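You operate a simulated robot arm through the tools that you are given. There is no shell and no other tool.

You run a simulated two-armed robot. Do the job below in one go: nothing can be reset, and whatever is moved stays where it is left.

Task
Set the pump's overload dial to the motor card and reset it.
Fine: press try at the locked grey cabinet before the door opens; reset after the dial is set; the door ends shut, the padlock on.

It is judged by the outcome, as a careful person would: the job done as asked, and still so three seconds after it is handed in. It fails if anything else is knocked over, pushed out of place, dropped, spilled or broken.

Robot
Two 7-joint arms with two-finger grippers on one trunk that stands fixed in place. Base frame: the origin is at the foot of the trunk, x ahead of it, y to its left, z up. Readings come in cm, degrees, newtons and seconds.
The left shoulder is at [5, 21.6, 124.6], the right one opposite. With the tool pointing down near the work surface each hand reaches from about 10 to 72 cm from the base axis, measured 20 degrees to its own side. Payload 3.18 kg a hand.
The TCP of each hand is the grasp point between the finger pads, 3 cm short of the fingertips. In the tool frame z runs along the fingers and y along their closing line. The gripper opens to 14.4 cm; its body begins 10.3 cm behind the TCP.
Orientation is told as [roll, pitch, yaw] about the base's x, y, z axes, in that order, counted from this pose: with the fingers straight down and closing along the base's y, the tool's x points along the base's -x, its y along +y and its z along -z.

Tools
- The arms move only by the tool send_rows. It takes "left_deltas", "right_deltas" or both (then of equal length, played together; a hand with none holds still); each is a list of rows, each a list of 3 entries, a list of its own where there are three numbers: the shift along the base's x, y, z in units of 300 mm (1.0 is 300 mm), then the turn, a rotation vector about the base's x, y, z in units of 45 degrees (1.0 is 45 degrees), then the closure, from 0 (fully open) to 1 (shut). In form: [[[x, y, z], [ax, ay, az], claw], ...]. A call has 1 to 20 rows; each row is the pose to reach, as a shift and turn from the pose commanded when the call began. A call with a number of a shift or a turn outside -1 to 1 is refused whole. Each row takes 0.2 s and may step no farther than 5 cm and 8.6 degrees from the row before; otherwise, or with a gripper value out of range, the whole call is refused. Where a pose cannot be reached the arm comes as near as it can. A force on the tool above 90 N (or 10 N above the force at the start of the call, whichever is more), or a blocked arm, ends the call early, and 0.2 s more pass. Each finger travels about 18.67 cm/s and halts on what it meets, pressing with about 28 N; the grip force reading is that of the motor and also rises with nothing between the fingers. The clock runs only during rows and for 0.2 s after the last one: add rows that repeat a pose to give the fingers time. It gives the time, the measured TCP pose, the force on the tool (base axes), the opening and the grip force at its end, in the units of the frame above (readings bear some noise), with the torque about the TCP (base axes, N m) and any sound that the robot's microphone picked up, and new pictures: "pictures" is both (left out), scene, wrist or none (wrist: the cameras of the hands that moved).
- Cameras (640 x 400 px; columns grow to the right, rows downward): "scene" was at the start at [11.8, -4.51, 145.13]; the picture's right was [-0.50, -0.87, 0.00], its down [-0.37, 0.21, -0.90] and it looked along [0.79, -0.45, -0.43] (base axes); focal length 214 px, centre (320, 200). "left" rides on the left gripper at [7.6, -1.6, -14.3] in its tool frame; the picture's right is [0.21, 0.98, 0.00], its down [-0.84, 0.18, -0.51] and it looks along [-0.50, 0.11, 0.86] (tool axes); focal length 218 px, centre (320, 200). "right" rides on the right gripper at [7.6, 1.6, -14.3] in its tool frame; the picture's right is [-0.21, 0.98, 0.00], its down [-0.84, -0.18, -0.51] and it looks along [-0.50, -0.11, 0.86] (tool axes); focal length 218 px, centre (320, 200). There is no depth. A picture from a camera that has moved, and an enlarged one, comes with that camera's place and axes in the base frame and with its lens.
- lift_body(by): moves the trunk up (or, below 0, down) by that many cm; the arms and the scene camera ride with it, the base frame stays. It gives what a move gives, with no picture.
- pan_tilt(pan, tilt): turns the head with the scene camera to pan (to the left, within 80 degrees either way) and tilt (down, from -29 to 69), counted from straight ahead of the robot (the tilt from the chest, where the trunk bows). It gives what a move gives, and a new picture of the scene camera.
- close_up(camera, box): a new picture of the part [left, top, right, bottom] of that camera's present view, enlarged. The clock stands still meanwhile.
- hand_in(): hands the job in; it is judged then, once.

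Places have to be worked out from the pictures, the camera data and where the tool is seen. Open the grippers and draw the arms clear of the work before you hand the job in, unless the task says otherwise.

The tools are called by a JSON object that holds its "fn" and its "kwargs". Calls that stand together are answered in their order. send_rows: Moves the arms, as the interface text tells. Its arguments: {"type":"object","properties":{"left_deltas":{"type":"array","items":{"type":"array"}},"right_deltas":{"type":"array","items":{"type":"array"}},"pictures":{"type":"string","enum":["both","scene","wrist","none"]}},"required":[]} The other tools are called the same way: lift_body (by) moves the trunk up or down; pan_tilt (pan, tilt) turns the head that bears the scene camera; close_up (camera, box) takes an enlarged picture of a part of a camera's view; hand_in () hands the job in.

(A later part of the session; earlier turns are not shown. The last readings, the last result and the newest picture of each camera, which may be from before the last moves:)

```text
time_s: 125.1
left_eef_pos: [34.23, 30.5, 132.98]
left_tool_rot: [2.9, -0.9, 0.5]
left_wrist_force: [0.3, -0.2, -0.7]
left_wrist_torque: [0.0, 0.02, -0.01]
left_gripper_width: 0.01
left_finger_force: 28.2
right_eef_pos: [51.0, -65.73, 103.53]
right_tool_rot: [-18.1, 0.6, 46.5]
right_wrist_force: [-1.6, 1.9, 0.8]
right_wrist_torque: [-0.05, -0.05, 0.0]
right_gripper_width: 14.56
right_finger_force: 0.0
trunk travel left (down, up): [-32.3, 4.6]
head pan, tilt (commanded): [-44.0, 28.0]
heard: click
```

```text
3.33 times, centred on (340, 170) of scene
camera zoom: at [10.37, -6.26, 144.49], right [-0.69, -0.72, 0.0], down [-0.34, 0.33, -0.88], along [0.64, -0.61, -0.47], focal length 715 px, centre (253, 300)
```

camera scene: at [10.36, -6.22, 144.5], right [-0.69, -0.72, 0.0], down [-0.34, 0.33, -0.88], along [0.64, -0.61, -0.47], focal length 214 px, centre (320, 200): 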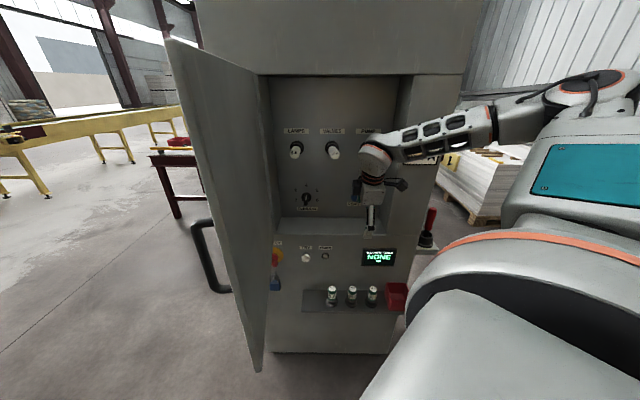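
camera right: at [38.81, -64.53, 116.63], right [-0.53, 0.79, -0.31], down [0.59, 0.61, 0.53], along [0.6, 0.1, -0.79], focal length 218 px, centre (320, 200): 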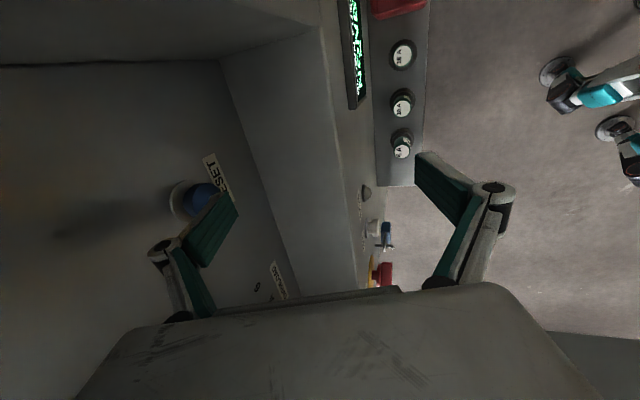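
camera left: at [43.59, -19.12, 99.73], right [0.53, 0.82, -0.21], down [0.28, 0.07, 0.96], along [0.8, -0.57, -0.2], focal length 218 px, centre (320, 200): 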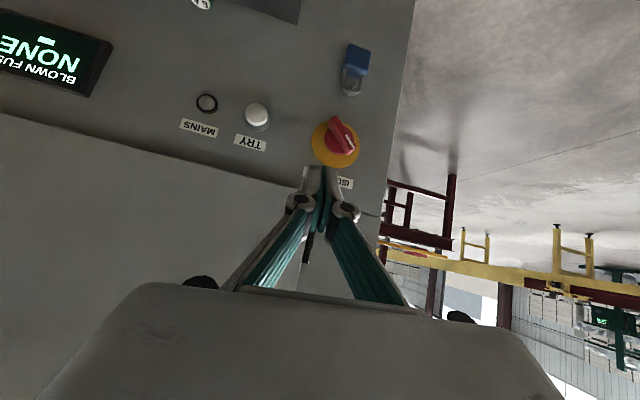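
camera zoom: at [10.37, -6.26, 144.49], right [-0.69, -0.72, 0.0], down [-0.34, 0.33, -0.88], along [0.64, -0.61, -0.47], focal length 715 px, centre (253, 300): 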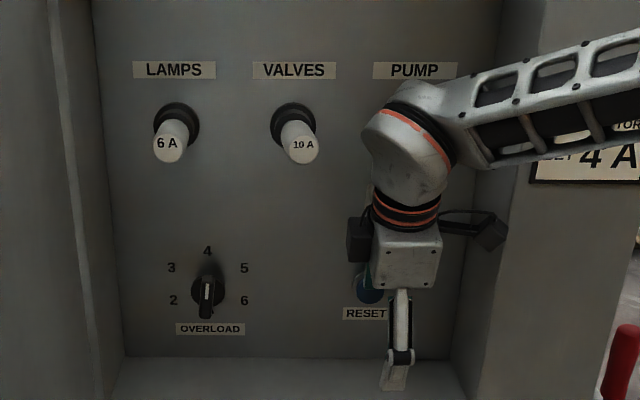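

That plan had one step slightly too long and was refused; nothing moved. I redo it in smaller steps.

{"fn": "send_rows", "kwargs": {"right_deltas": [[[-0.06, 0.057, 0.0], [0, 0, 0], 0.0], [[-0.14, 0.132, 0.0], [0, 0, 0], 0.0], [[-0.23, 0.216, 0.01], [0, 0, 0], 0.2], [[-0.31, 0.26, 0.07], [0.07, 0.07, -0.03], 0.4], [[-0.39, 0.26, 0.15], [0.14, 0.145, -0.08], 0.6], [[-0.47, 0.23, 0.24], [0.2, 0.22, -0.15], 0.8], [[-0.55, 0.19, 0.33], [0.27, 0.29, -0.25], 1.0], [[-0.63, 0.14, 0.42], [0.27, 0.29, -0.38], 1.0]], "pictures": "none"}}

{"fn": "close_up", "kwargs": {"camera": "scene", "box": [260, 110, 420, 230]}}

{"fn": "close_up", "kwargs": {"camera": "scene", "box": [280, 170, 340, 215]}}

```text
time_s: 126.9
left_eef_pos: [34.16, 30.57, 133.05]
left_tool_rot: [3.0, -0.9, 0.4]
left_wrist_force: [-0.1, 0.2, 0.4]
left_wrist_torque: [-0.02, -0.04, 0.02]
left_gripper_width: 0.0
left_finger_force: 28.5
right_eef_pos: [31.89, -61.41, 116.19]
right_tool_rot: [-0.6, 3.3, 29.8]
right_wrist_force: [-0.9, 0.6, 0.5]
right_wrist_torque: [-0.02, -0.06, -0.03]
right_gripper_width: 0.02
right_finger_force: 28.6
trunk travel left (down, up): [-32.3, 4.6]
head pan, tilt (commanded): [-44.0, 28.0]
```

```text
3.33 times, centred on (340, 170) of scene
camera zoom: at [10.26, -6.15, 144.51], right [-0.69, -0.72, 0.0], down [-0.34, 0.33, -0.88], along [0.64, -0.61, -0.47], focal length 715 px, centre (253, 300)
```

zoom: 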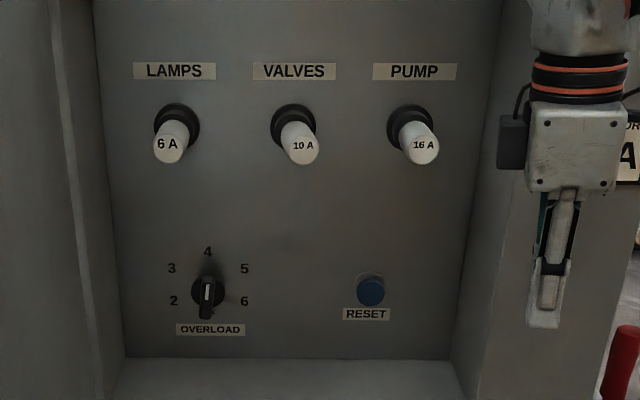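

```text
8.89 times, centred on (310, 192) of scene
camera zoom: at [10.26, -6.15, 144.51], right [-0.69, -0.72, 0.0], down [-0.34, 0.33, -0.88], along [0.64, -0.61, -0.47], focal length 1906 px, centre (409, 267)
```

zoom: 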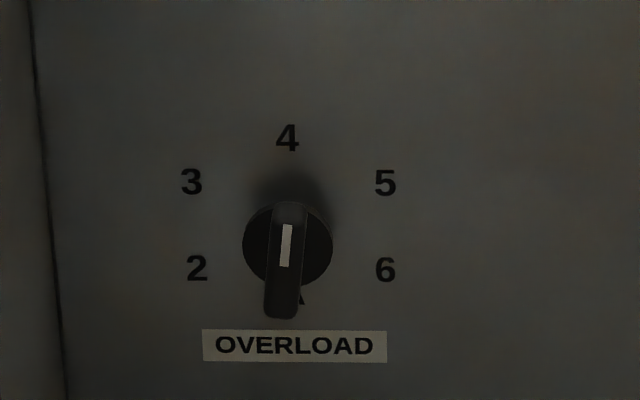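

All three fuses, RESET and the dial (on 4) look right. I park the right hand further out to the right and then look at the door and the left arm.

{"fn": "send_rows", "kwargs": {"right_deltas": [[[-0.1, -0.05, 0.08], [0, -0.02, -0.12], 1.0], [[-0.2, -0.1, 0.16], [0, -0.04, -0.24], 1.0], [[-0.3, -0.15, 0.24], [0, -0.06, -0.37], 1.0], [[-0.4, -0.2, 0.32], [0, -0.06, -0.5], 1.0], [[-0.42, -0.22, 0.36], [0, -0.06, -0.64], 1.0]], "pictures": "none"}}

{"fn": "pan_tilt", "kwargs": {"pan": -15, "tilt": 25}}

```text
time_s: 128.1
left_eef_pos: [34.31, 30.58, 133.05]
left_tool_rot: [3.0, -0.8, 0.5]
left_wrist_force: [0.6, -0.2, -0.4]
left_wrist_torque: [-0.01, 0.04, 0.02]
left_gripper_width: 0.02
left_finger_force: 28.0
right_eef_pos: [19.46, -68.06, 126.92]
right_tool_rot: [-1.3, 0.8, 1.0]
right_wrist_force: [-0.2, 0.2, -0.6]
right_wrist_torque: [0.0, 0.01, -0.01]
right_gripper_width: 0.0
right_finger_force: 28.5
trunk travel left (down, up): [-32.3, 4.6]
head pan, tilt (commanded): [-44.0, 28.0]
```

```text
time_s: 129.0
left_eef_pos: [34.31, 30.51, 133.2]
left_tool_rot: [3.1, -0.8, 0.6]
left_wrist_force: [-0.4, -0.6, -0.6]
left_wrist_torque: [0.02, -0.02, -0.01]
left_gripper_width: 0.0
left_finger_force: 28.0
right_eef_pos: [19.37, -67.92, 126.88]
right_tool_rot: [-1.2, 0.7, 1.1]
right_wrist_force: [0.0, 0.4, 0.2]
right_wrist_torque: [0.02, -0.01, -0.01]
right_gripper_width: 0.0
right_finger_force: 28.1
trunk travel left (down, up): [-32.3, 4.6]
head pan, tilt (commanded): [-15.0, 25.0]
camera scene: at [12.72, -2.32, 144.97], right [-0.26, -0.97, 0.0], down [-0.41, 0.11, -0.91], along [0.88, -0.24, -0.42], focal length 214 px, centre (320, 200)
```

scene: 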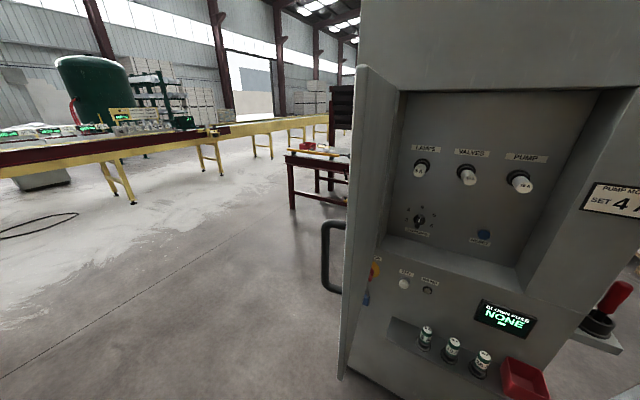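

The door's free edge is near (36, -13), about 82° open. I'll start closing it with the left hand, pushing on its outer face above the handle. I bring the left hand over, rolling it so the closed fingertips point toward −y.

{"fn": "send_rows", "kwargs": {"left_deltas": [[[0.02, -0.086, 0.02], [-0.142, 0, 0], 1.0], [[0.04, -0.171, 0.04], [-0.286, 0, 0], 1.0], [[0.06, -0.257, 0.06], [-0.429, 0, 0], 1.0], [[0.08, -0.343, 0.08], [-0.571, 0, 0], 1.0], [[0.1, -0.429, 0.1], [-0.714, 0, 0], 1.0], [[0.12, -0.514, 0.12], [-0.857, 0, 0], 1.0], [[0.14, -0.6, 0.13], [-1.0, 0, 0], 1.0]], "pictures": "both"}}

```text
time_s: 130.6
left_eef_pos: [38.35, 12.53, 137.01]
left_tool_rot: [-42.1, -0.3, 0.9]
left_wrist_force: [0.2, 0.4, 0.7]
left_wrist_torque: [0.04, 0.02, 0.0]
left_gripper_width: 0.0
left_finger_force: 27.9
right_eef_pos: [19.43, -68.01, 126.88]
right_tool_rot: [-1.4, 0.8, 1.2]
right_wrist_force: [1.0, -0.5, -0.5]
right_wrist_torque: [-0.01, -0.01, 0.02]
right_gripper_width: 0.0
right_finger_force: 27.5
trunk travel left (down, up): [-32.3, 4.6]
head pan, tilt (commanded): [-15.0, 25.0]
camera scene: at [12.79, -2.32, 144.96], right [-0.26, -0.97, 0.0], down [-0.41, 0.11, -0.91], along [0.88, -0.23, -0.42], focal length 214 px, centre (320, 200)
camera left: at [30.62, 20.87, 148.58], right [-0.22, 0.72, -0.66], down [0.83, 0.49, 0.26], along [0.51, -0.49, -0.71], focal length 218 px, centre (320, 200)
```

scene: 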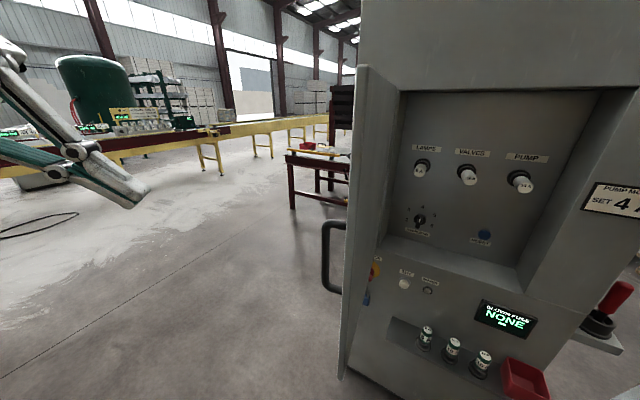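
left: 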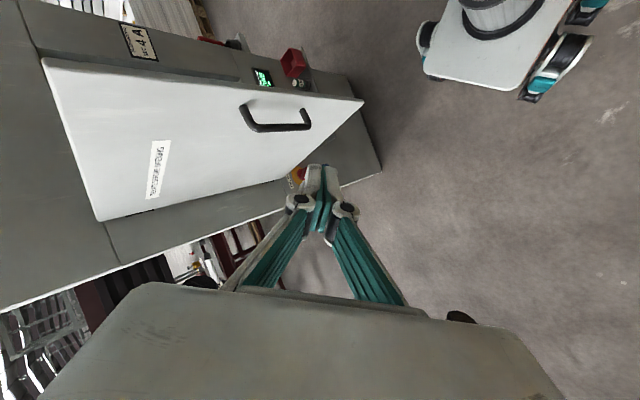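

The left camera shows the door's outer face and handle. I bring the left fingertips up close to the face above the handle, increasing the roll a little.

{"fn": "send_rows", "kwargs": {"left_deltas": [[[0.01, -0.14, 0], [-0.06, 0, 0], 1.0], [[0.02, -0.28, 0], [-0.12, 0, 0], 1.0], [[0.035, -0.42, 0], [-0.18, 0, 0], 1.0], [[0.05, -0.56, 0], [-0.24, 0, 0], 1.0], [[0.055, -0.68, 0], [-0.28, 0, 0], 1.0]], "pictures": "both"}}

```text
time_s: 131.8
left_eef_pos: [40.2, -8.16, 136.9]
left_tool_rot: [-54.5, 0.1, 0.9]
left_wrist_force: [-0.3, -1.5, -0.4]
left_wrist_torque: [0.02, 0.01, 0.0]
left_gripper_width: 0.03
left_finger_force: 27.6
right_eef_pos: [19.48, -68.19, 126.86]
right_tool_rot: [-1.2, 0.7, 1.0]
right_wrist_force: [-0.3, -1.0, 0.4]
right_wrist_torque: [0.03, 0.01, -0.01]
right_gripper_width: 0.0
right_finger_force: 27.5
trunk travel left (down, up): [-32.3, 4.6]
head pan, tilt (commanded): [-15.0, 25.0]
camera scene: at [12.75, -2.45, 144.96], right [-0.26, -0.97, 0.0], down [-0.41, 0.11, -0.91], along [0.88, -0.23, -0.42], focal length 214 px, centre (320, 200)
camera left: at [32.36, 2.49, 146.48], right [-0.22, 0.56, -0.8], down [0.83, 0.53, 0.15], along [0.51, -0.63, -0.59], focal length 218 px, centre (320, 200)
```

scene: 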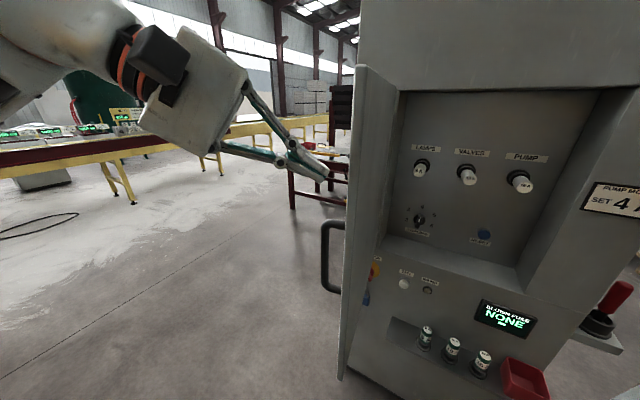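
left: 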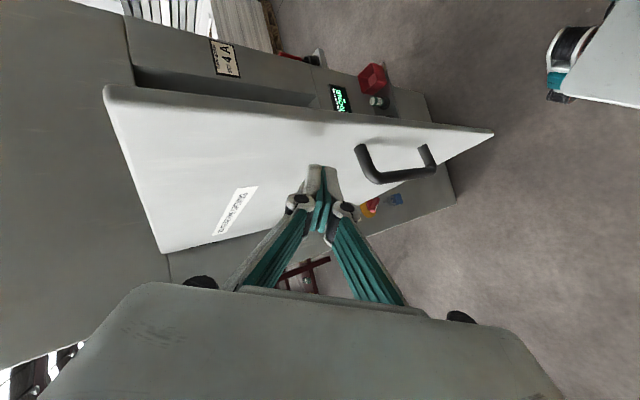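

The fingertips are about 5 cm from the door. I push it gently, following its arc, to about 60°.

{"fn": "send_rows", "kwargs": {"left_deltas": [[[0.005, -0.085, 0], [0, 0, 0], 1.0], [[0.01, -0.167, 0], [0, 0, 0], 1.0], [[-0.03, -0.235, 0], [0, 0, 0], 1.0], [[-0.073, -0.303, 0], [0, 0, 0], 1.0], [[-0.1, -0.357, 0], [0, 0, 0], 1.0], [[-0.127, -0.41, 0], [0, 0, 0], 1.0], [[-0.149, -0.463, 0], [0, 0, 0], 1.0], [[-0.17, -0.517, 0], [0, 0, 0], 1.0], [[-0.185, -0.573, 0], [0, 0, 0], 1.0], [[-0.2, -0.63, 0], [0, 0, 0], 1.0]], "pictures": "both"}}

{"fn": "pan_tilt", "kwargs": {"pan": -45, "tilt": 30}}

```text
time_s: 134.0
left_eef_pos: [34.16, -27.07, 136.85]
left_tool_rot: [-54.6, 0.0, 0.8]
left_wrist_force: [-0.9, -1.0, 0.4]
left_wrist_torque: [-0.04, 0.01, 0.01]
left_gripper_width: 0.0
left_finger_force: 27.8
right_eef_pos: [19.52, -68.12, 126.74]
right_tool_rot: [-1.2, 0.7, 1.0]
right_wrist_force: [-1.0, 0.0, -0.5]
right_wrist_torque: [-0.01, -0.01, 0.0]
right_gripper_width: 0.0
right_finger_force: 27.5
trunk travel left (down, up): [-32.3, 4.6]
head pan, tilt (commanded): [-15.0, 25.0]
camera scene: at [12.7, -2.4, 144.97], right [-0.26, -0.97, 0.0], down [-0.41, 0.11, -0.91], along [0.88, -0.23, -0.42], focal length 214 px, centre (320, 200)
camera left: at [26.29, -16.32, 146.42], right [-0.22, 0.56, -0.8], down [0.83, 0.53, 0.15], along [0.51, -0.63, -0.59], focal length 218 px, centre (320, 200)
```

scene: 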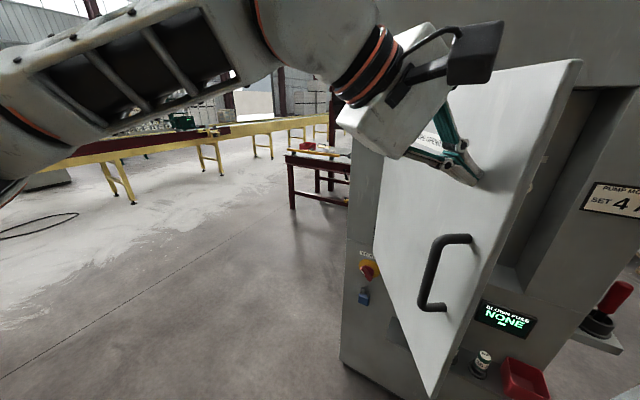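
left: 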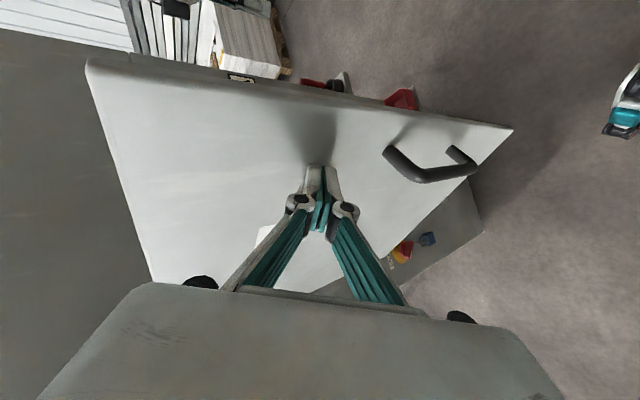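

```text
time_s: 134.9
left_eef_pos: [34.05, -26.87, 136.83]
left_tool_rot: [-54.6, 0.0, 0.9]
left_wrist_force: [0.3, 0.7, 0.1]
left_wrist_torque: [-0.01, -0.01, 0.0]
left_gripper_width: 0.0
left_finger_force: 27.9
right_eef_pos: [19.33, -68.19, 126.96]
right_tool_rot: [-1.4, 0.7, 0.9]
right_wrist_force: [-1.1, 0.2, 0.1]
right_wrist_torque: [-0.02, 0.0, -0.02]
right_gripper_width: 0.0
right_finger_force: 28.2
trunk travel left (down, up): [-32.3, 4.6]
head pan, tilt (commanded): [-45.0, 30.0]
camera scene: at [10.22, -6.34, 144.17], right [-0.71, -0.71, 0.0], down [-0.35, 0.35, -0.87], along [0.61, -0.61, -0.5], focal length 214 px, centre (320, 200)
```

scene: 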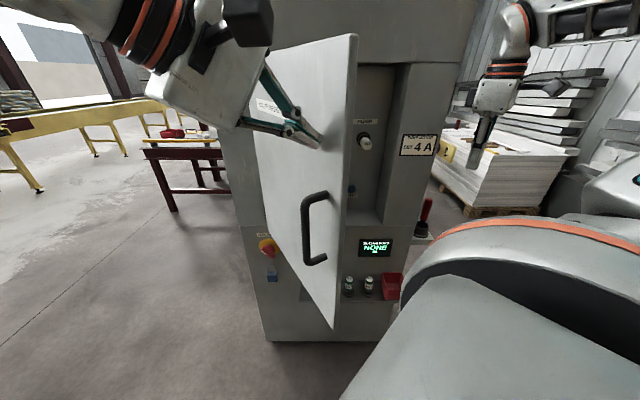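

The door follows the fingertips well, and my right shoulder and arm are clear of its path. I keep pushing along the arc toward about 33°.

{"fn": "send_rows", "kwargs": {"left_deltas": [[[-0.012, -0.058, 0], [0, 0, 0], 1.0], [[-0.023, -0.117, 0], [0, 0, 0], 1.0], [[-0.03, -0.175, 0], [0, 0, 0], 1.0], [[-0.037, -0.233, 0], [0, 0, 0], 1.0], [[-0.04, -0.29, 0], [0, 0, 0], 1.0], [[-0.043, -0.35, 0], [0, 0, 0], 1.0], [[-0.037, -0.408, 0], [0, 0, 0], 1.0], [[-0.03, -0.467, 0], [0, 0, 0], 1.0], [[-0.02, -0.523, 0], [0, 0, 0], 1.0], [[-0.013, -0.58, 0], [0, 0, 0], 1.0]], "pictures": "both"}}

```text
time_s: 137.1
left_eef_pos: [41.29, -36.76, 141.69]
left_tool_rot: [-59.4, 2.3, 7.0]
left_wrist_force: [-0.1, -0.2, -0.2]
left_wrist_torque: [-0.01, 0.03, -0.04]
left_gripper_width: 0.0
left_finger_force: 27.8
left hand out of reach, approached as far as the arm can: row 9, 10
right_eef_pos: [19.51, -68.03, 126.83]
right_tool_rot: [-1.3, 0.8, 1.0]
right_wrist_force: [0.0, 0.6, -0.2]
right_wrist_torque: [0.01, 0.03, -0.04]
right_gripper_width: 0.0
right_finger_force: 28.2
trunk travel left (down, up): [-32.3, 4.6]
head pan, tilt (commanded): [-45.0, 30.0]
stopped in row 10 (left hand): the arm was blocked; the commanded pose is now the measured one
camera scene: at [10.31, -6.3, 144.16], right [-0.71, -0.71, 0.0], down [-0.35, 0.35, -0.87], along [0.61, -0.61, -0.5], focal length 214 px, centre (320, 200)
camera left: at [32.69, -26.4, 150.63], right [-0.3, 0.46, -0.83], down [0.78, 0.63, 0.07], along [0.55, -0.62, -0.55], focal length 218 px, centre (320, 200)
```

scene: 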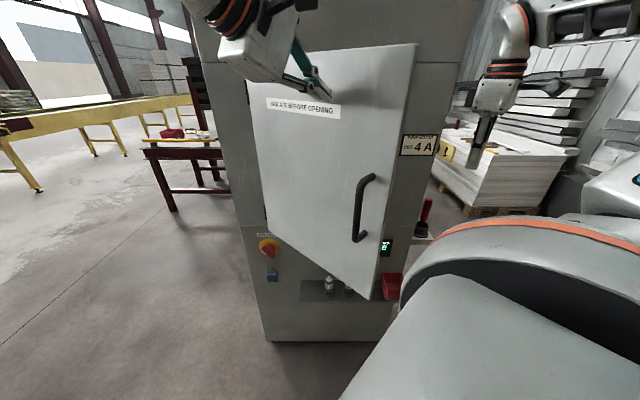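
left: 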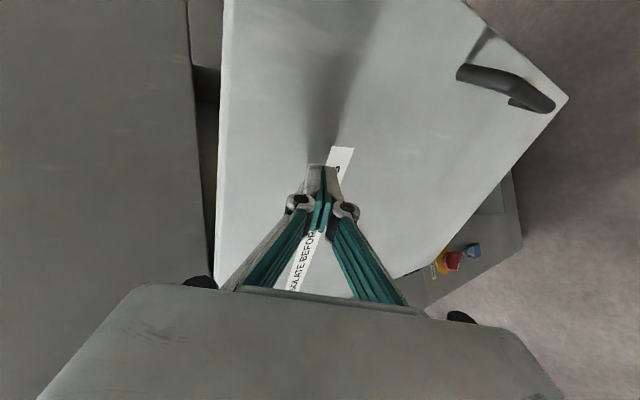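

The left arm ran out of reach with the door at roughly 44°. I back the left hand off the door and lower it; from a lower height, and with the trunk a little lower, it should be able to push further.

{"fn": "send_rows", "kwargs": {"left_deltas": [[[-0.03, 0.1, 0.0], [0, 0, -0.03], 1.0], [[-0.06, 0.22, -0.02], [0, 0, -0.06], 1.0], [[-0.06, 0.34, -0.08], [0, 0, -0.1], 1.0], [[-0.04, 0.42, -0.2], [0, 0, -0.14], 1.0], [[-0.02, 0.46, -0.35], [0, 0, -0.15], 1.0], [[0.0, 0.5, -0.5], [0, 0, -0.15], 1.0], [[0.02, 0.52, -0.65], [0, 0, -0.15], 1.0], [[0.04, 0.52, -0.8], [0, 0, -0.15], 1.0]], "pictures": "both"}}

```text
time_s: 138.9
left_eef_pos: [42.2, -21.62, 117.43]
left_tool_rot: [-59.2, 2.1, 0.0]
left_wrist_force: [1.0, 0.3, 0.1]
left_wrist_torque: [0.01, 0.04, 0.01]
left_gripper_width: 0.0
left_finger_force: 28.0
right_eef_pos: [19.5, -68.08, 126.89]
right_tool_rot: [-1.4, 0.9, 1.0]
right_wrist_force: [0.0, 0.3, 0.6]
right_wrist_torque: [0.0, 0.02, 0.0]
right_gripper_width: 0.0
right_finger_force: 28.2
trunk travel left (down, up): [-32.3, 4.6]
head pan, tilt (commanded): [-45.0, 30.0]
camera scene: at [10.29, -6.31, 144.17], right [-0.71, -0.71, 0.0], down [-0.35, 0.35, -0.87], along [0.61, -0.61, -0.5], focal length 214 px, centre (320, 200)
camera left: at [34.91, -10.18, 126.47], right [-0.24, 0.5, -0.83], down [0.85, 0.53, 0.07], along [0.48, -0.69, -0.55], focal length 218 px, centre (320, 200)
```

scene: 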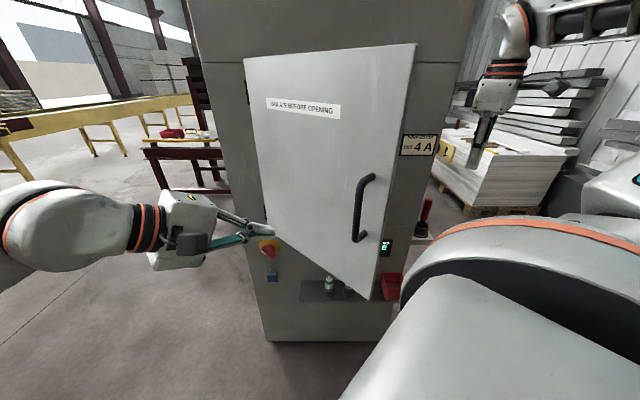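
left: 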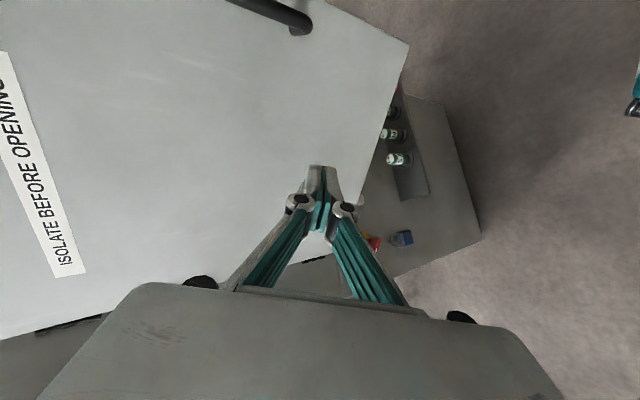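

The left hand is free at (42, -22, 117). I lower the trunk 13 cm, which carries the shoulders forward a little and gives the left hand more reach toward the door.

{"fn": "lift_body", "kwargs": {"by": -13}}

{"fn": "send_rows", "kwargs": {"left_deltas": [[[-0.04, -0.1, 0.0], [0, 0, 0], 1.0], [[-0.08, -0.22, 0.0], [0, 0, 0], 1.0], [[-0.12, -0.35, 0.0], [0, 0, 0], 1.0], [[-0.15, -0.47, 0.0], [0, 0, 0], 1.0], [[-0.17, -0.56, 0.0], [0, 0, 0], 1.0], [[-0.18, -0.63, 0.0], [0, 0, 0], 1.0]], "pictures": "both"}}

```text
time_s: 140.5
left_eef_pos: [42.04, -21.5, 104.59]
left_tool_rot: [-59.0, 1.9, 0.0]
left_wrist_force: [-0.1, 0.2, -0.4]
left_wrist_torque: [0.0, 0.03, 0.02]
left_gripper_width: 0.0
left_finger_force: 27.9
right_eef_pos: [19.34, -68.01, 113.85]
right_tool_rot: [-1.4, 0.6, 1.0]
right_wrist_force: [0.2, 0.3, 0.6]
right_wrist_torque: [0.0, -0.04, 0.03]
right_gripper_width: 0.0
right_finger_force: 28.0
trunk travel left (down, up): [-19.3, 17.6]
head pan, tilt (commanded): [-45.0, 30.0]
```

```text
time_s: 141.9
left_eef_pos: [37.3, -40.34, 104.52]
left_tool_rot: [-59.3, 2.2, 0.5]
left_wrist_force: [0.0, 0.8, 1.0]
left_wrist_torque: [0.01, 0.02, 0.02]
left_gripper_width: 0.0
left_finger_force: 27.8
right_eef_pos: [19.4, -68.06, 113.81]
right_tool_rot: [-1.4, 0.8, 1.0]
right_wrist_force: [0.5, 0.1, 0.7]
right_wrist_torque: [0.01, 0.0, 0.0]
right_gripper_width: 0.0
right_finger_force: 28.3
trunk travel left (down, up): [-19.3, 17.6]
head pan, tilt (commanded): [-45.0, 30.0]
camera scene: at [16.33, -6.35, 130.73], right [-0.71, -0.71, 0.0], down [-0.35, 0.35, -0.87], along [0.61, -0.61, -0.5], focal length 214 px, centre (320, 200)
camera left: at [29.95, -29.06, 113.41], right [-0.24, 0.5, -0.83], down [0.84, 0.53, 0.07], along [0.48, -0.68, -0.55], focal length 218 px, centre (320, 200)
```

scene: 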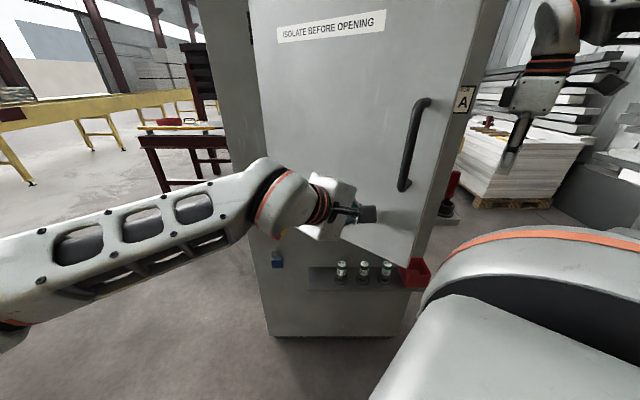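
left: 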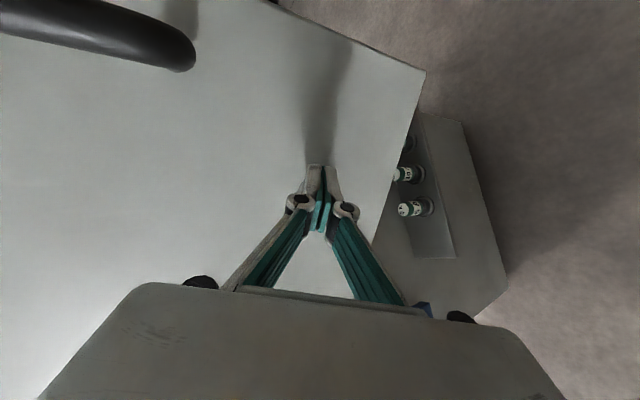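

The left hand got there without trouble and is on the door. I keep pushing along the arc, toward about 20°.

{"fn": "send_rows", "kwargs": {"left_deltas": [[[0.002, -0.067, 0.0], [0, 0, 0], 1.0], [[0.005, -0.133, 0.0], [0, 0, 0], 1.0], [[0.017, -0.183, 0.0], [0, 0, 0], 1.0], [[0.03, -0.233, 0.0], [0, 0, 0], 1.0], [[0.045, -0.283, 0.0], [0, 0, 0], 1.0], [[0.06, -0.333, 0.0], [0, 0, 0], 1.0], [[0.08, -0.383, 0.0], [0, 0, 0], 1.0], [[0.1, -0.43, 0.0], [0, 0, 0], 1.0]], "pictures": "both"}}

```text
time_s: 143.9
left_eef_pos: [49.19, -39.36, 106.68]
left_tool_rot: [-61.1, 3.7, 7.4]
left_wrist_force: [-0.3, -0.2, -0.1]
left_wrist_torque: [0.02, -0.01, -0.01]
left_gripper_width: 0.0
left_finger_force: 27.7
left hand out of reach, approached as far as the arm can: row 2, 3, 4, 5, 6, 7, 8
right_eef_pos: [19.41, -67.93, 113.87]
right_tool_rot: [-1.4, 0.7, 1.0]
right_wrist_force: [-0.7, 0.3, 0.0]
right_wrist_torque: [-0.04, 0.02, -0.05]
right_gripper_width: 0.0
right_finger_force: 28.6
trunk travel left (down, up): [-19.3, 17.6]
head pan, tilt (commanded): [-45.0, 30.0]
stopped in row 8 (left hand): the arm was blocked; the commanded pose is now the measured one
camera scene: at [16.25, -6.34, 130.76], right [-0.71, -0.71, 0.0], down [-0.35, 0.35, -0.87], along [0.61, -0.61, -0.5], focal length 214 px, centre (320, 200)
camera left: at [40.74, -28.57, 115.43], right [-0.32, 0.44, -0.84], down [0.77, 0.64, 0.03], along [0.55, -0.64, -0.54], focal length 218 px, centre (320, 200)
```

scene: 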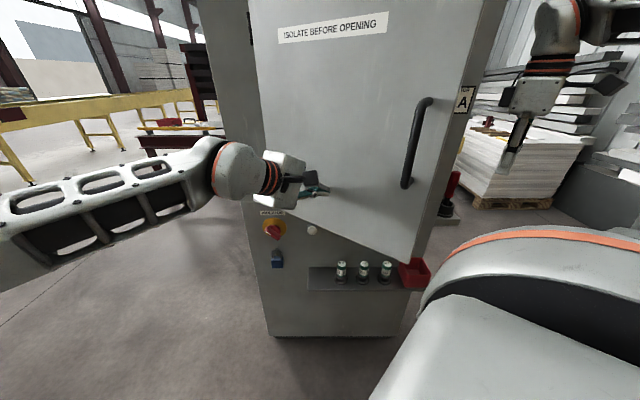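
left: 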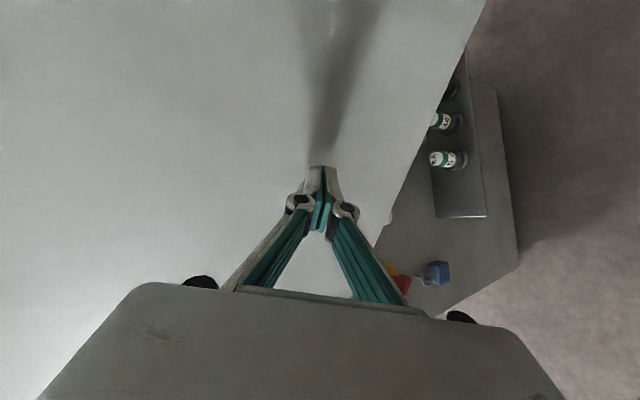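

The left arm stops at its limit again, but the door is now down to about 34°. I withdraw the left arm completely; the right hand will finish, pushing near the free edge from the front.

{"fn": "send_rows", "kwargs": {"left_deltas": [[[-0.04, 0.12, 0.02], [0, 0, -0.02], 1.0], [[-0.09, 0.25, 0.04], [0, 0, -0.05], 1.0], [[-0.15, 0.38, 0.07], [0.05, 0, -0.08], 1.0], [[-0.2, 0.51, 0.1], [0.15, 0, -0.1], 1.0], [[-0.25, 0.64, 0.14], [0.28, 0, -0.12], 1.0], [[-0.3, 0.77, 0.18], [0.42, 0, -0.14], 1.0], [[-0.35, 0.89, 0.22], [0.56, 0, -0.16], 1.0], [[-0.38, 1.0, 0.26], [0.7, 0, -0.16], 1.0]], "pictures": "none"}}

{"fn": "send_rows", "kwargs": {"left_deltas": [[[0.0, 0.13, 0.03], [0.13, 0, 0], 1.0], [[-0.02, 0.27, 0.06], [0.28, 0, 0], 1.0], [[-0.03, 0.41, 0.1], [0.43, 0, 0], 1.0], [[-0.04, 0.55, 0.14], [0.58, 0, 0], 1.0], [[-0.05, 0.69, 0.18], [0.65, 0, 0], 1.0], [[-0.06, 0.83, 0.2], [0.65, 0, 0], 1.0], [[-0.07, 0.97, 0.2], [0.65, 0, 0], 1.0]], "pictures": "none"}}

{"fn": "lift_body", "kwargs": {"by": 13}}

{"fn": "close_up", "kwargs": {"camera": "scene", "box": [0, 0, 640, 400]}}

```text
time_s: 145.7
left_eef_pos: [37.45, -9.57, 114.04]
left_tool_rot: [-29.1, 1.3, 1.0]
left_wrist_force: [0.1, -0.8, -0.4]
left_wrist_torque: [0.0, -0.02, -0.01]
left_gripper_width: 0.0
left_finger_force: 27.9
right_eef_pos: [19.36, -68.0, 113.85]
right_tool_rot: [-1.3, 0.7, 1.2]
right_wrist_force: [-0.6, -0.3, -0.4]
right_wrist_torque: [-0.02, -0.01, -0.02]
right_gripper_width: 0.0
right_finger_force: 28.1
trunk travel left (down, up): [-19.3, 17.6]
head pan, tilt (commanded): [-45.0, 30.0]
```

```text
time_s: 147.3
left_eef_pos: [35.32, 19.55, 120.21]
left_tool_rot: [-0.2, 0.6, 1.5]
left_wrist_force: [-0.7, 1.2, -0.1]
left_wrist_torque: [-0.06, -0.01, 0.01]
left_gripper_width: 0.01
left_finger_force: 27.6
right_eef_pos: [19.32, -67.94, 113.99]
right_tool_rot: [-1.4, 0.7, 1.0]
right_wrist_force: [0.0, 0.5, 0.6]
right_wrist_torque: [0.0, 0.0, -0.02]
right_gripper_width: 0.0
right_finger_force: 28.2
trunk travel left (down, up): [-19.3, 17.6]
head pan, tilt (commanded): [-45.0, 30.0]
```

```text
time_s: 148.9
left_eef_pos: [35.42, 19.54, 133.04]
left_tool_rot: [-0.1, 0.7, 1.4]
left_wrist_force: [-0.8, 0.8, -0.1]
left_wrist_torque: [0.0, 0.01, -0.01]
left_gripper_width: 0.0
left_finger_force: 28.0
right_eef_pos: [19.49, -68.05, 126.79]
right_tool_rot: [-1.3, 0.8, 1.1]
right_wrist_force: [-0.1, 0.4, 0.0]
right_wrist_torque: [0.02, 0.0, -0.05]
right_gripper_width: 0.0
right_finger_force: 28.0
trunk travel left (down, up): [-32.3, 4.6]
head pan, tilt (commanded): [-45.0, 30.0]
```

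```text
1.00 times, centred on (320, 200) of scene (not enlarged: the box is as wide or as high as the picture)
camera zoom: at [10.25, -6.34, 144.16], right [-0.71, -0.71, 0.0], down [-0.35, 0.35, -0.87], along [0.61, -0.61, -0.5], focal length 214 px, centre (320, 200)
```

zoom: 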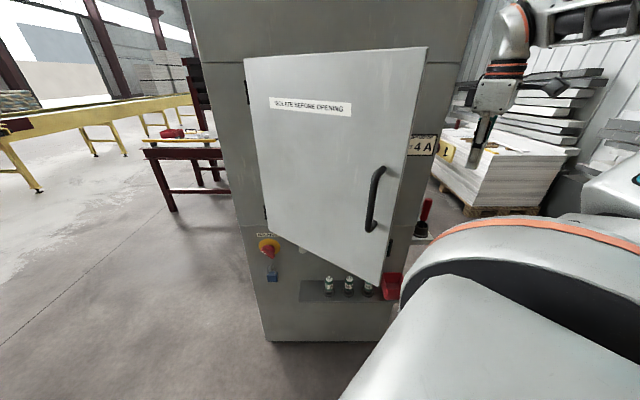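

The door stands at about 35°, free edge near (27.6, -48). I take the right hand up and round to the front of the door, staying on my side of the edge, with fingertips at a height between the handle and the door's top.

{"fn": "send_rows", "kwargs": {"right_deltas": [[[0, 0.09, 0.12], [0, 0, 0], 1.0], [[0, 0.18, 0.24], [0, 0, 0], 1.0], [[-0.01, 0.29, 0.36], [0, 0, 0], 1.0], [[-0.01, 0.41, 0.46], [0, 0, 0], 1.0], [[0.0, 0.54, 0.48], [0, 0, 0], 1.0], [[0.02, 0.65, 0.48], [0, 0, 0], 1.0], [[0.07, 0.76, 0.48], [0, 0, 0], 1.0]], "pictures": "both"}}

```text
time_s: 150.5
left_eef_pos: [35.49, 19.68, 133.11]
left_tool_rot: [-0.2, 0.6, 1.6]
left_wrist_force: [-0.8, 0.0, -0.4]
left_wrist_torque: [-0.01, 0.0, -0.01]
left_gripper_width: 0.02
left_finger_force: 28.1
right_eef_pos: [21.83, -44.95, 141.38]
right_tool_rot: [-1.3, 0.9, 1.0]
right_wrist_force: [-0.2, 0.3, 0.0]
right_wrist_torque: [-0.02, 0.04, -0.03]
right_gripper_width: 0.0
right_finger_force: 28.3
trunk travel left (down, up): [-32.3, 4.6]
head pan, tilt (commanded): [-45.0, 30.0]
camera scene: at [10.32, -6.25, 144.16], right [-0.71, -0.71, 0.0], down [-0.35, 0.35, -0.87], along [0.61, -0.61, -0.5], focal length 214 px, centre (320, 200)
camera right: at [14.34, -43.05, 155.7], right [0.19, 0.98, -0.03], down [0.85, -0.15, 0.5], along [0.49, -0.12, -0.87], focal length 218 px, centre (320, 200)
```

scene: 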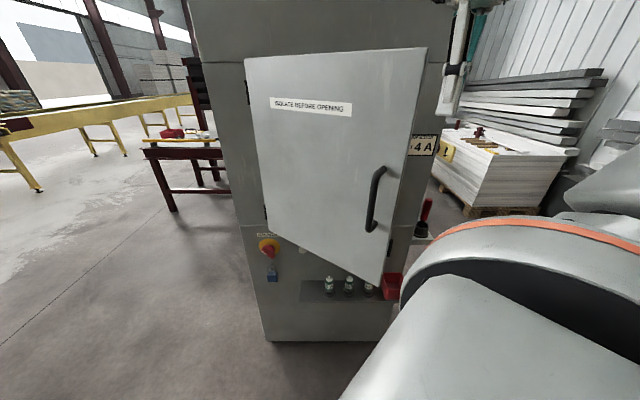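
right: 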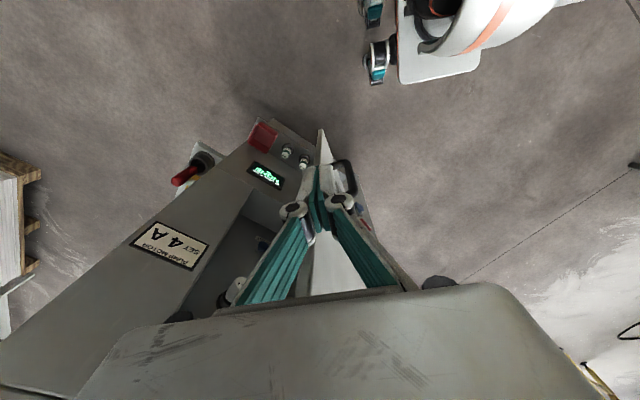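

In position by the edge. I move forward so the fingers are in front of the door's outer face near its edge.

{"fn": "send_rows", "kwargs": {"right_deltas": [[[0.07, 0.07, 0], [0, 0, 0], 1.0], [[0.17, 0.08, 0], [0, 0, 0], 1.0], [[0.27, 0.06, 0], [0, 0, 0], 1.0]], "pictures": "both"}}

```text
time_s: 151.3
left_eef_pos: [35.55, 19.67, 133.17]
left_tool_rot: [0.1, 0.7, 1.5]
left_wrist_force: [0.0, 0.5, -0.6]
left_wrist_torque: [0.02, 0.06, -0.02]
left_gripper_width: 0.0
left_finger_force: 28.0
right_eef_pos: [29.75, -43.11, 141.43]
right_tool_rot: [-1.3, 0.7, 1.1]
right_wrist_force: [0.2, 0.1, -0.1]
right_wrist_torque: [0.02, 0.03, -0.01]
right_gripper_width: 0.0
right_finger_force: 28.4
trunk travel left (down, up): [-32.3, 4.6]
head pan, tilt (commanded): [-45.0, 30.0]
camera scene: at [10.37, -6.3, 144.16], right [-0.71, -0.71, 0.0], down [-0.35, 0.35, -0.87], along [0.61, -0.61, -0.5], focal length 214 px, centre (320, 200)
camera right: at [22.29, -41.32, 155.66], right [0.19, 0.98, -0.03], down [0.85, -0.15, 0.5], along [0.49, -0.12, -0.87], focal length 218 px, centre (320, 200)
```

scene: 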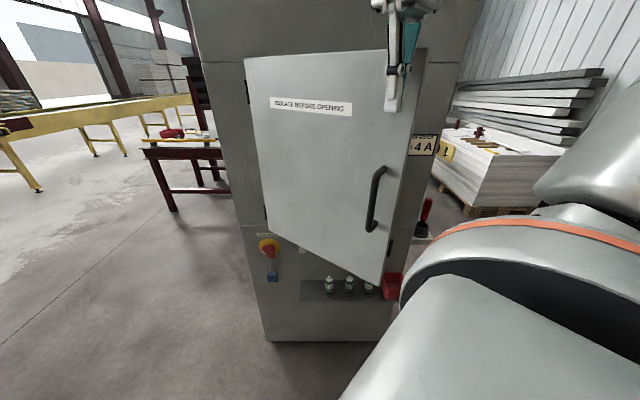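
right: 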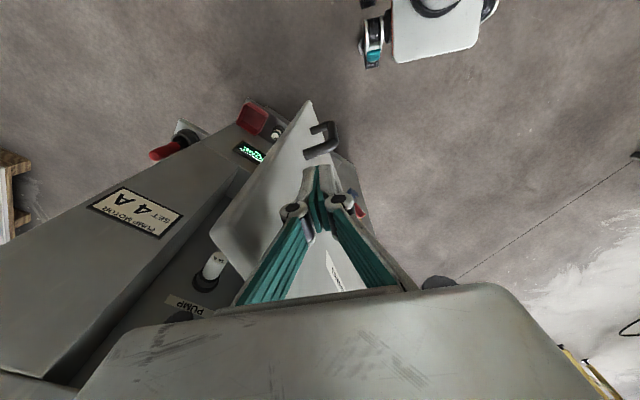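

The fingers stand in front of the face near the edge, above the handle. I push the door gently along its arc to about 15°.

{"fn": "send_rows", "kwargs": {"right_deltas": [[[0.01, -0.07, -0.01], [0, 0, 0], 1.0], [[0.02, -0.135, -0.02], [0, 0, 0], 1.0], [[0.032, -0.2, -0.03], [0, 0, 0], 1.0], [[0.048, -0.262, -0.045], [0, 0, 0], 1.0], [[0.065, -0.323, -0.06], [0, 0, 0], 1.0], [[0.086, -0.382, -0.08], [0, 0, 0], 1.0], [[0.108, -0.44, -0.1], [0, 0, 0], 1.0], [[0.135, -0.5, -0.125], [0, 0, 0], 1.0], [[0.162, -0.557, -0.15], [0, 0, 0], 1.0]], "pictures": "both"}}

```text
time_s: 153.3
left_eef_pos: [35.2, 19.78, 133.31]
left_tool_rot: [-0.1, 0.6, 1.5]
left_wrist_force: [0.0, 0.5, 1.6]
left_wrist_torque: [0.02, -0.03, 0.0]
left_gripper_width: 0.0
left_finger_force: 28.1
right_eef_pos: [34.43, -59.9, 137.23]
right_tool_rot: [-1.6, 0.6, 1.1]
right_wrist_force: [4.5, 2.7, 16.9]
right_wrist_torque: [-0.65, -0.05, 0.11]
right_gripper_width: 0.0
right_finger_force: 28.1
trunk travel left (down, up): [-32.3, 4.6]
head pan, tilt (commanded): [-45.0, 30.0]
camera scene: at [10.16, -6.1, 144.21], right [-0.71, -0.71, 0.0], down [-0.35, 0.35, -0.87], along [0.61, -0.61, -0.5], focal length 214 px, centre (320, 200)
camera right: at [26.91, -57.95, 151.43], right [0.19, 0.98, -0.03], down [0.85, -0.15, 0.51], along [0.49, -0.12, -0.86], focal length 218 px, centre (320, 200)
```

scene: 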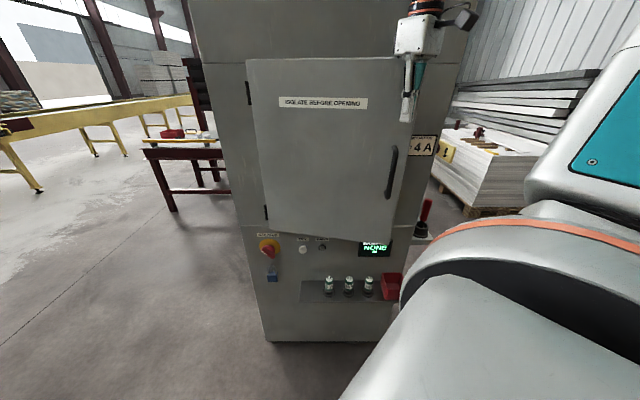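
right: 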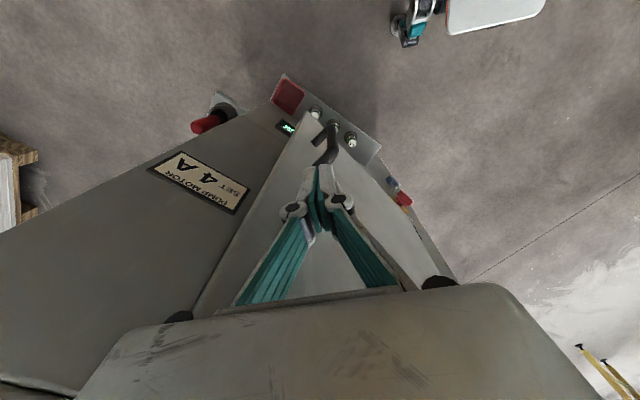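

The door is nearly shut (about 13°). The 17 N upward is the gripper's body resting on the door's top edge, so I lift 2 cm and push on a few degrees more.

{"fn": "send_rows", "kwargs": {"right_deltas": [[[-0.005, 0.01, 0.04], [0, 0, 0], 1.0], [[-0.005, 0.01, 0.075], [0, 0, 0], 1.0], [[0.02, -0.03, 0.075], [0, 0, 0], 1.0], [[0.045, -0.075, 0.075], [0, 0, 0], 1.0], [[0.07, -0.115, 0.07], [0, 0, 0], 1.0]], "pictures": "both"}}

```text
time_s: 154.5
left_eef_pos: [35.39, 19.37, 133.2]
left_tool_rot: [0.0, 0.6, 1.5]
left_wrist_force: [-0.2, -0.3, 0.1]
left_wrist_torque: [-0.01, 0.01, 0.04]
left_gripper_width: 0.02
left_finger_force: 27.8
right_eef_pos: [36.71, -63.58, 138.75]
right_tool_rot: [-1.4, 0.7, 1.0]
right_wrist_force: [-1.3, 0.7, 0.2]
right_wrist_torque: [0.01, -0.01, -0.01]
right_gripper_width: 0.0
right_finger_force: 27.8
trunk travel left (down, up): [-32.3, 4.6]
head pan, tilt (commanded): [-45.0, 30.0]
camera scene: at [10.28, -6.39, 144.16], right [-0.71, -0.71, 0.0], down [-0.35, 0.35, -0.87], along [0.61, -0.61, -0.5], focal length 214 px, centre (320, 200)
camera right: at [29.22, -61.78, 153.11], right [0.19, 0.98, -0.02], down [0.85, -0.15, 0.5], along [0.49, -0.12, -0.87], focal length 218 px, centre (320, 200)
```

scene: 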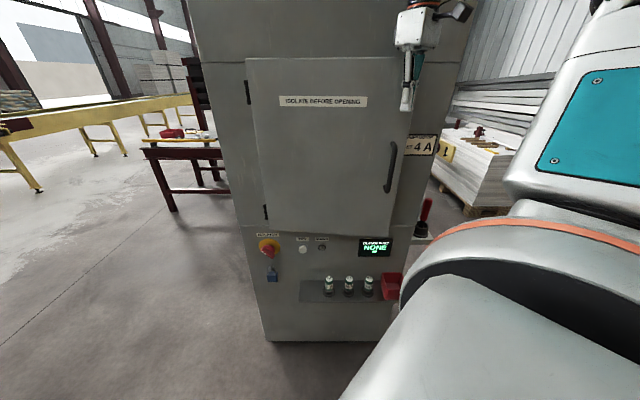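
right: 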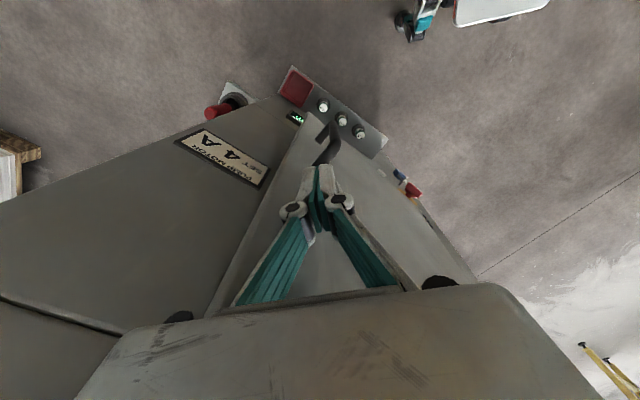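

Force is gone and the door is at about 8°. I carry on pushing along the arc until it's shut.

{"fn": "send_rows", "kwargs": {"right_deltas": [[[0.035, -0.043, 0.0], [0, 0, 0], 1.0], [[0.067, -0.083, 0.0], [0, 0, 0], 1.0], [[0.1, -0.125, -0.0], [0, 0, 0], 1.0], [[0.13, -0.16, -0.0], [0, 0, 0], 1.0]], "pictures": "both"}}

```text
time_s: 155.4
left_eef_pos: [34.51, 20.37, 133.33]
left_tool_rot: [-0.2, 0.3, 1.6]
left_wrist_force: [0.3, -0.1, -0.6]
left_wrist_torque: [0.02, -0.06, 0.01]
left_gripper_width: 0.02
left_finger_force: 27.7
right_eef_pos: [38.75, -66.16, 139.07]
right_tool_rot: [-0.2, 0.8, 0.8]
right_wrist_force: [-45.5, 46.2, -19.4]
right_wrist_torque: [-6.67, -7.22, -0.72]
right_gripper_width: 0.0
right_finger_force: 27.8
trunk travel left (down, up): [-32.3, 4.6]
head pan, tilt (commanded): [-45.0, 30.0]
stopped in row 4 (right hand): the force on the tool passed its limit at 112 N (the readings are from after the stop); the commanded pose is now the measured one
camera scene: at [9.3, -5.66, 144.27], right [-0.71, -0.71, 0.0], down [-0.35, 0.35, -0.87], along [0.62, -0.61, -0.49], focal length 214 px, centre (320, 200)
camera right: at [31.45, -64.51, 153.48], right [0.19, 0.98, -0.01], down [0.85, -0.17, 0.5], along [0.48, -0.1, -0.87], focal length 218 px, centre (320, 200)
```

scene: 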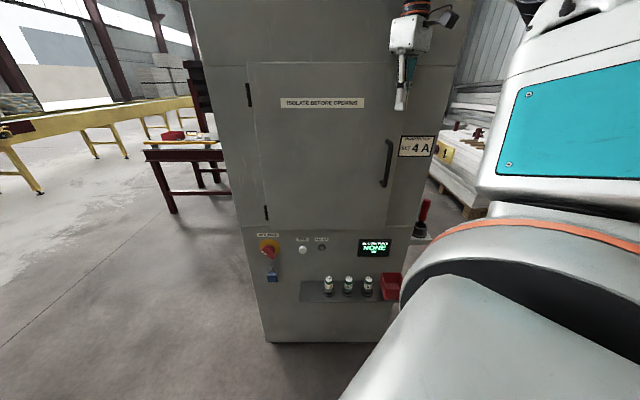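
right: 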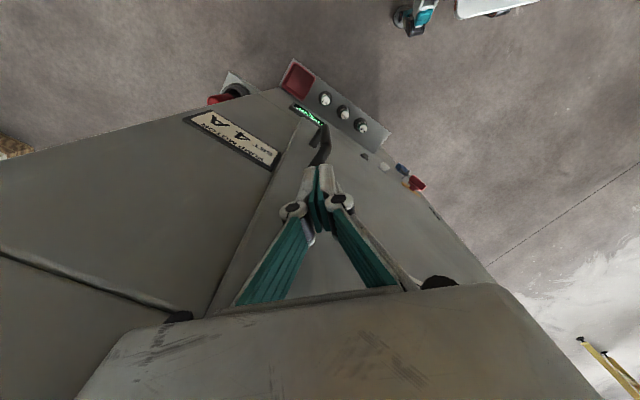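

That stop was the gripper's body reaching the cabinet face above the door. I back off and look at how far the door has closed.

{"fn": "send_rows", "kwargs": {"right_deltas": [[[-0.05, 0.047, 0.0], [0, 0, 0], 1.0], [[-0.12, 0.113, 0.0], [0, 0, 0], 1.0], [[-0.22, 0.207, 0.0], [0, 0, 0], 1.0]], "pictures": "both"}}

{"fn": "close_up", "kwargs": {"camera": "scene", "box": [240, 50, 450, 250]}}

{"fn": "close_up", "kwargs": {"camera": "right", "box": [180, 60, 480, 300]}}

```text
time_s: 156.2
left_eef_pos: [35.28, 19.39, 133.33]
left_tool_rot: [0.0, 0.6, 1.6]
left_wrist_force: [0.3, -0.4, -0.1]
left_wrist_torque: [0.05, -0.04, 0.02]
left_gripper_width: 0.0
left_finger_force: 27.9
right_eef_pos: [33.02, -60.88, 138.29]
right_tool_rot: [-0.2, 1.2, 0.9]
right_wrist_force: [-0.4, 0.4, -0.6]
right_wrist_torque: [0.06, -0.02, -0.01]
right_gripper_width: 0.02
right_finger_force: 28.2
trunk travel left (down, up): [-32.3, 4.6]
head pan, tilt (commanded): [-45.0, 30.0]
camera scene: at [10.17, -6.43, 144.17], right [-0.71, -0.71, 0.0], down [-0.35, 0.35, -0.87], along [0.61, -0.61, -0.5], focal length 214 px, centre (320, 200)
camera right: at [25.67, -59.27, 152.72], right [0.19, 0.98, -0.01], down [0.86, -0.16, 0.49], along [0.48, -0.1, -0.87], focal length 218 px, centre (320, 200)
```

scene: 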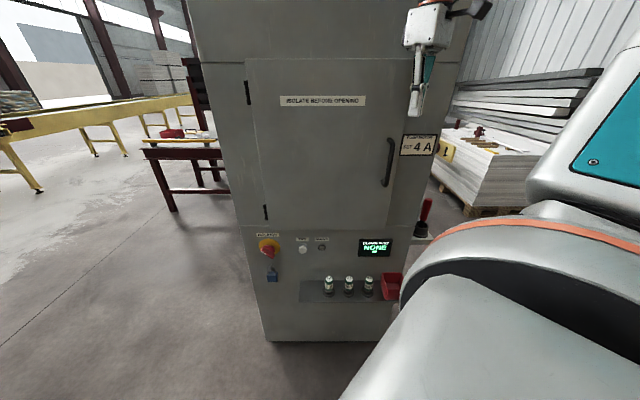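
right: 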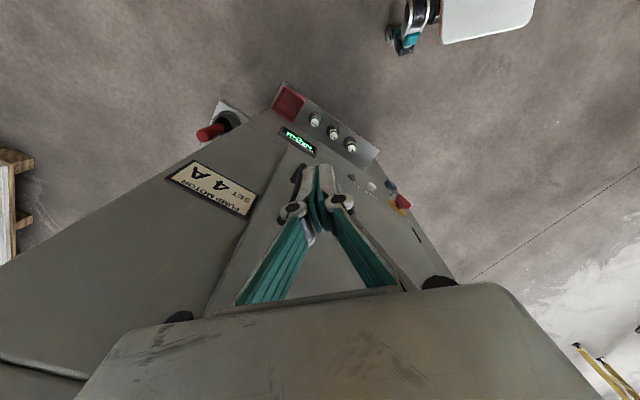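

```text
2.00 times, centred on (345, 150) of scene
camera zoom: at [10.17, -6.43, 144.17], right [-0.71, -0.71, 0.0], down [-0.35, 0.35, -0.87], along [0.61, -0.61, -0.5], focal length 429 px, centre (270, 300)
```

zoom: 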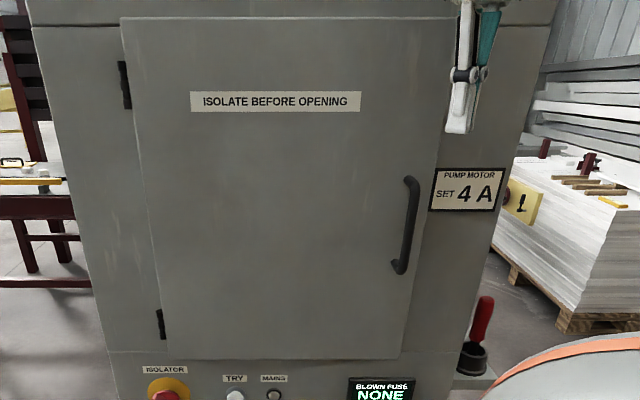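

```text
1.67 times, centred on (330, 180) of right
camera zoom: at [25.67, -59.27, 152.72], right [0.19, 0.98, -0.01], down [0.86, -0.16, 0.49], along [0.48, -0.1, -0.87], focal length 364 px, centre (303, 233)
```

zoom: 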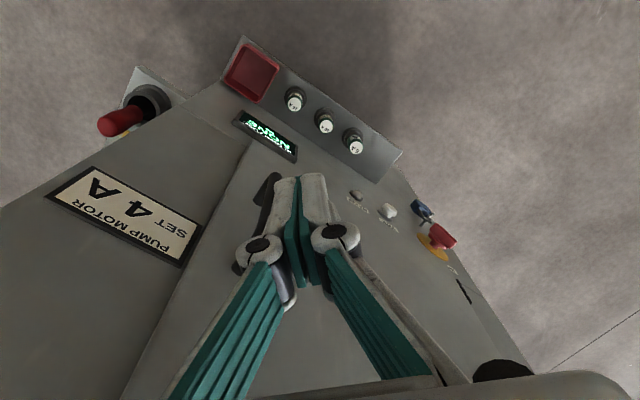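

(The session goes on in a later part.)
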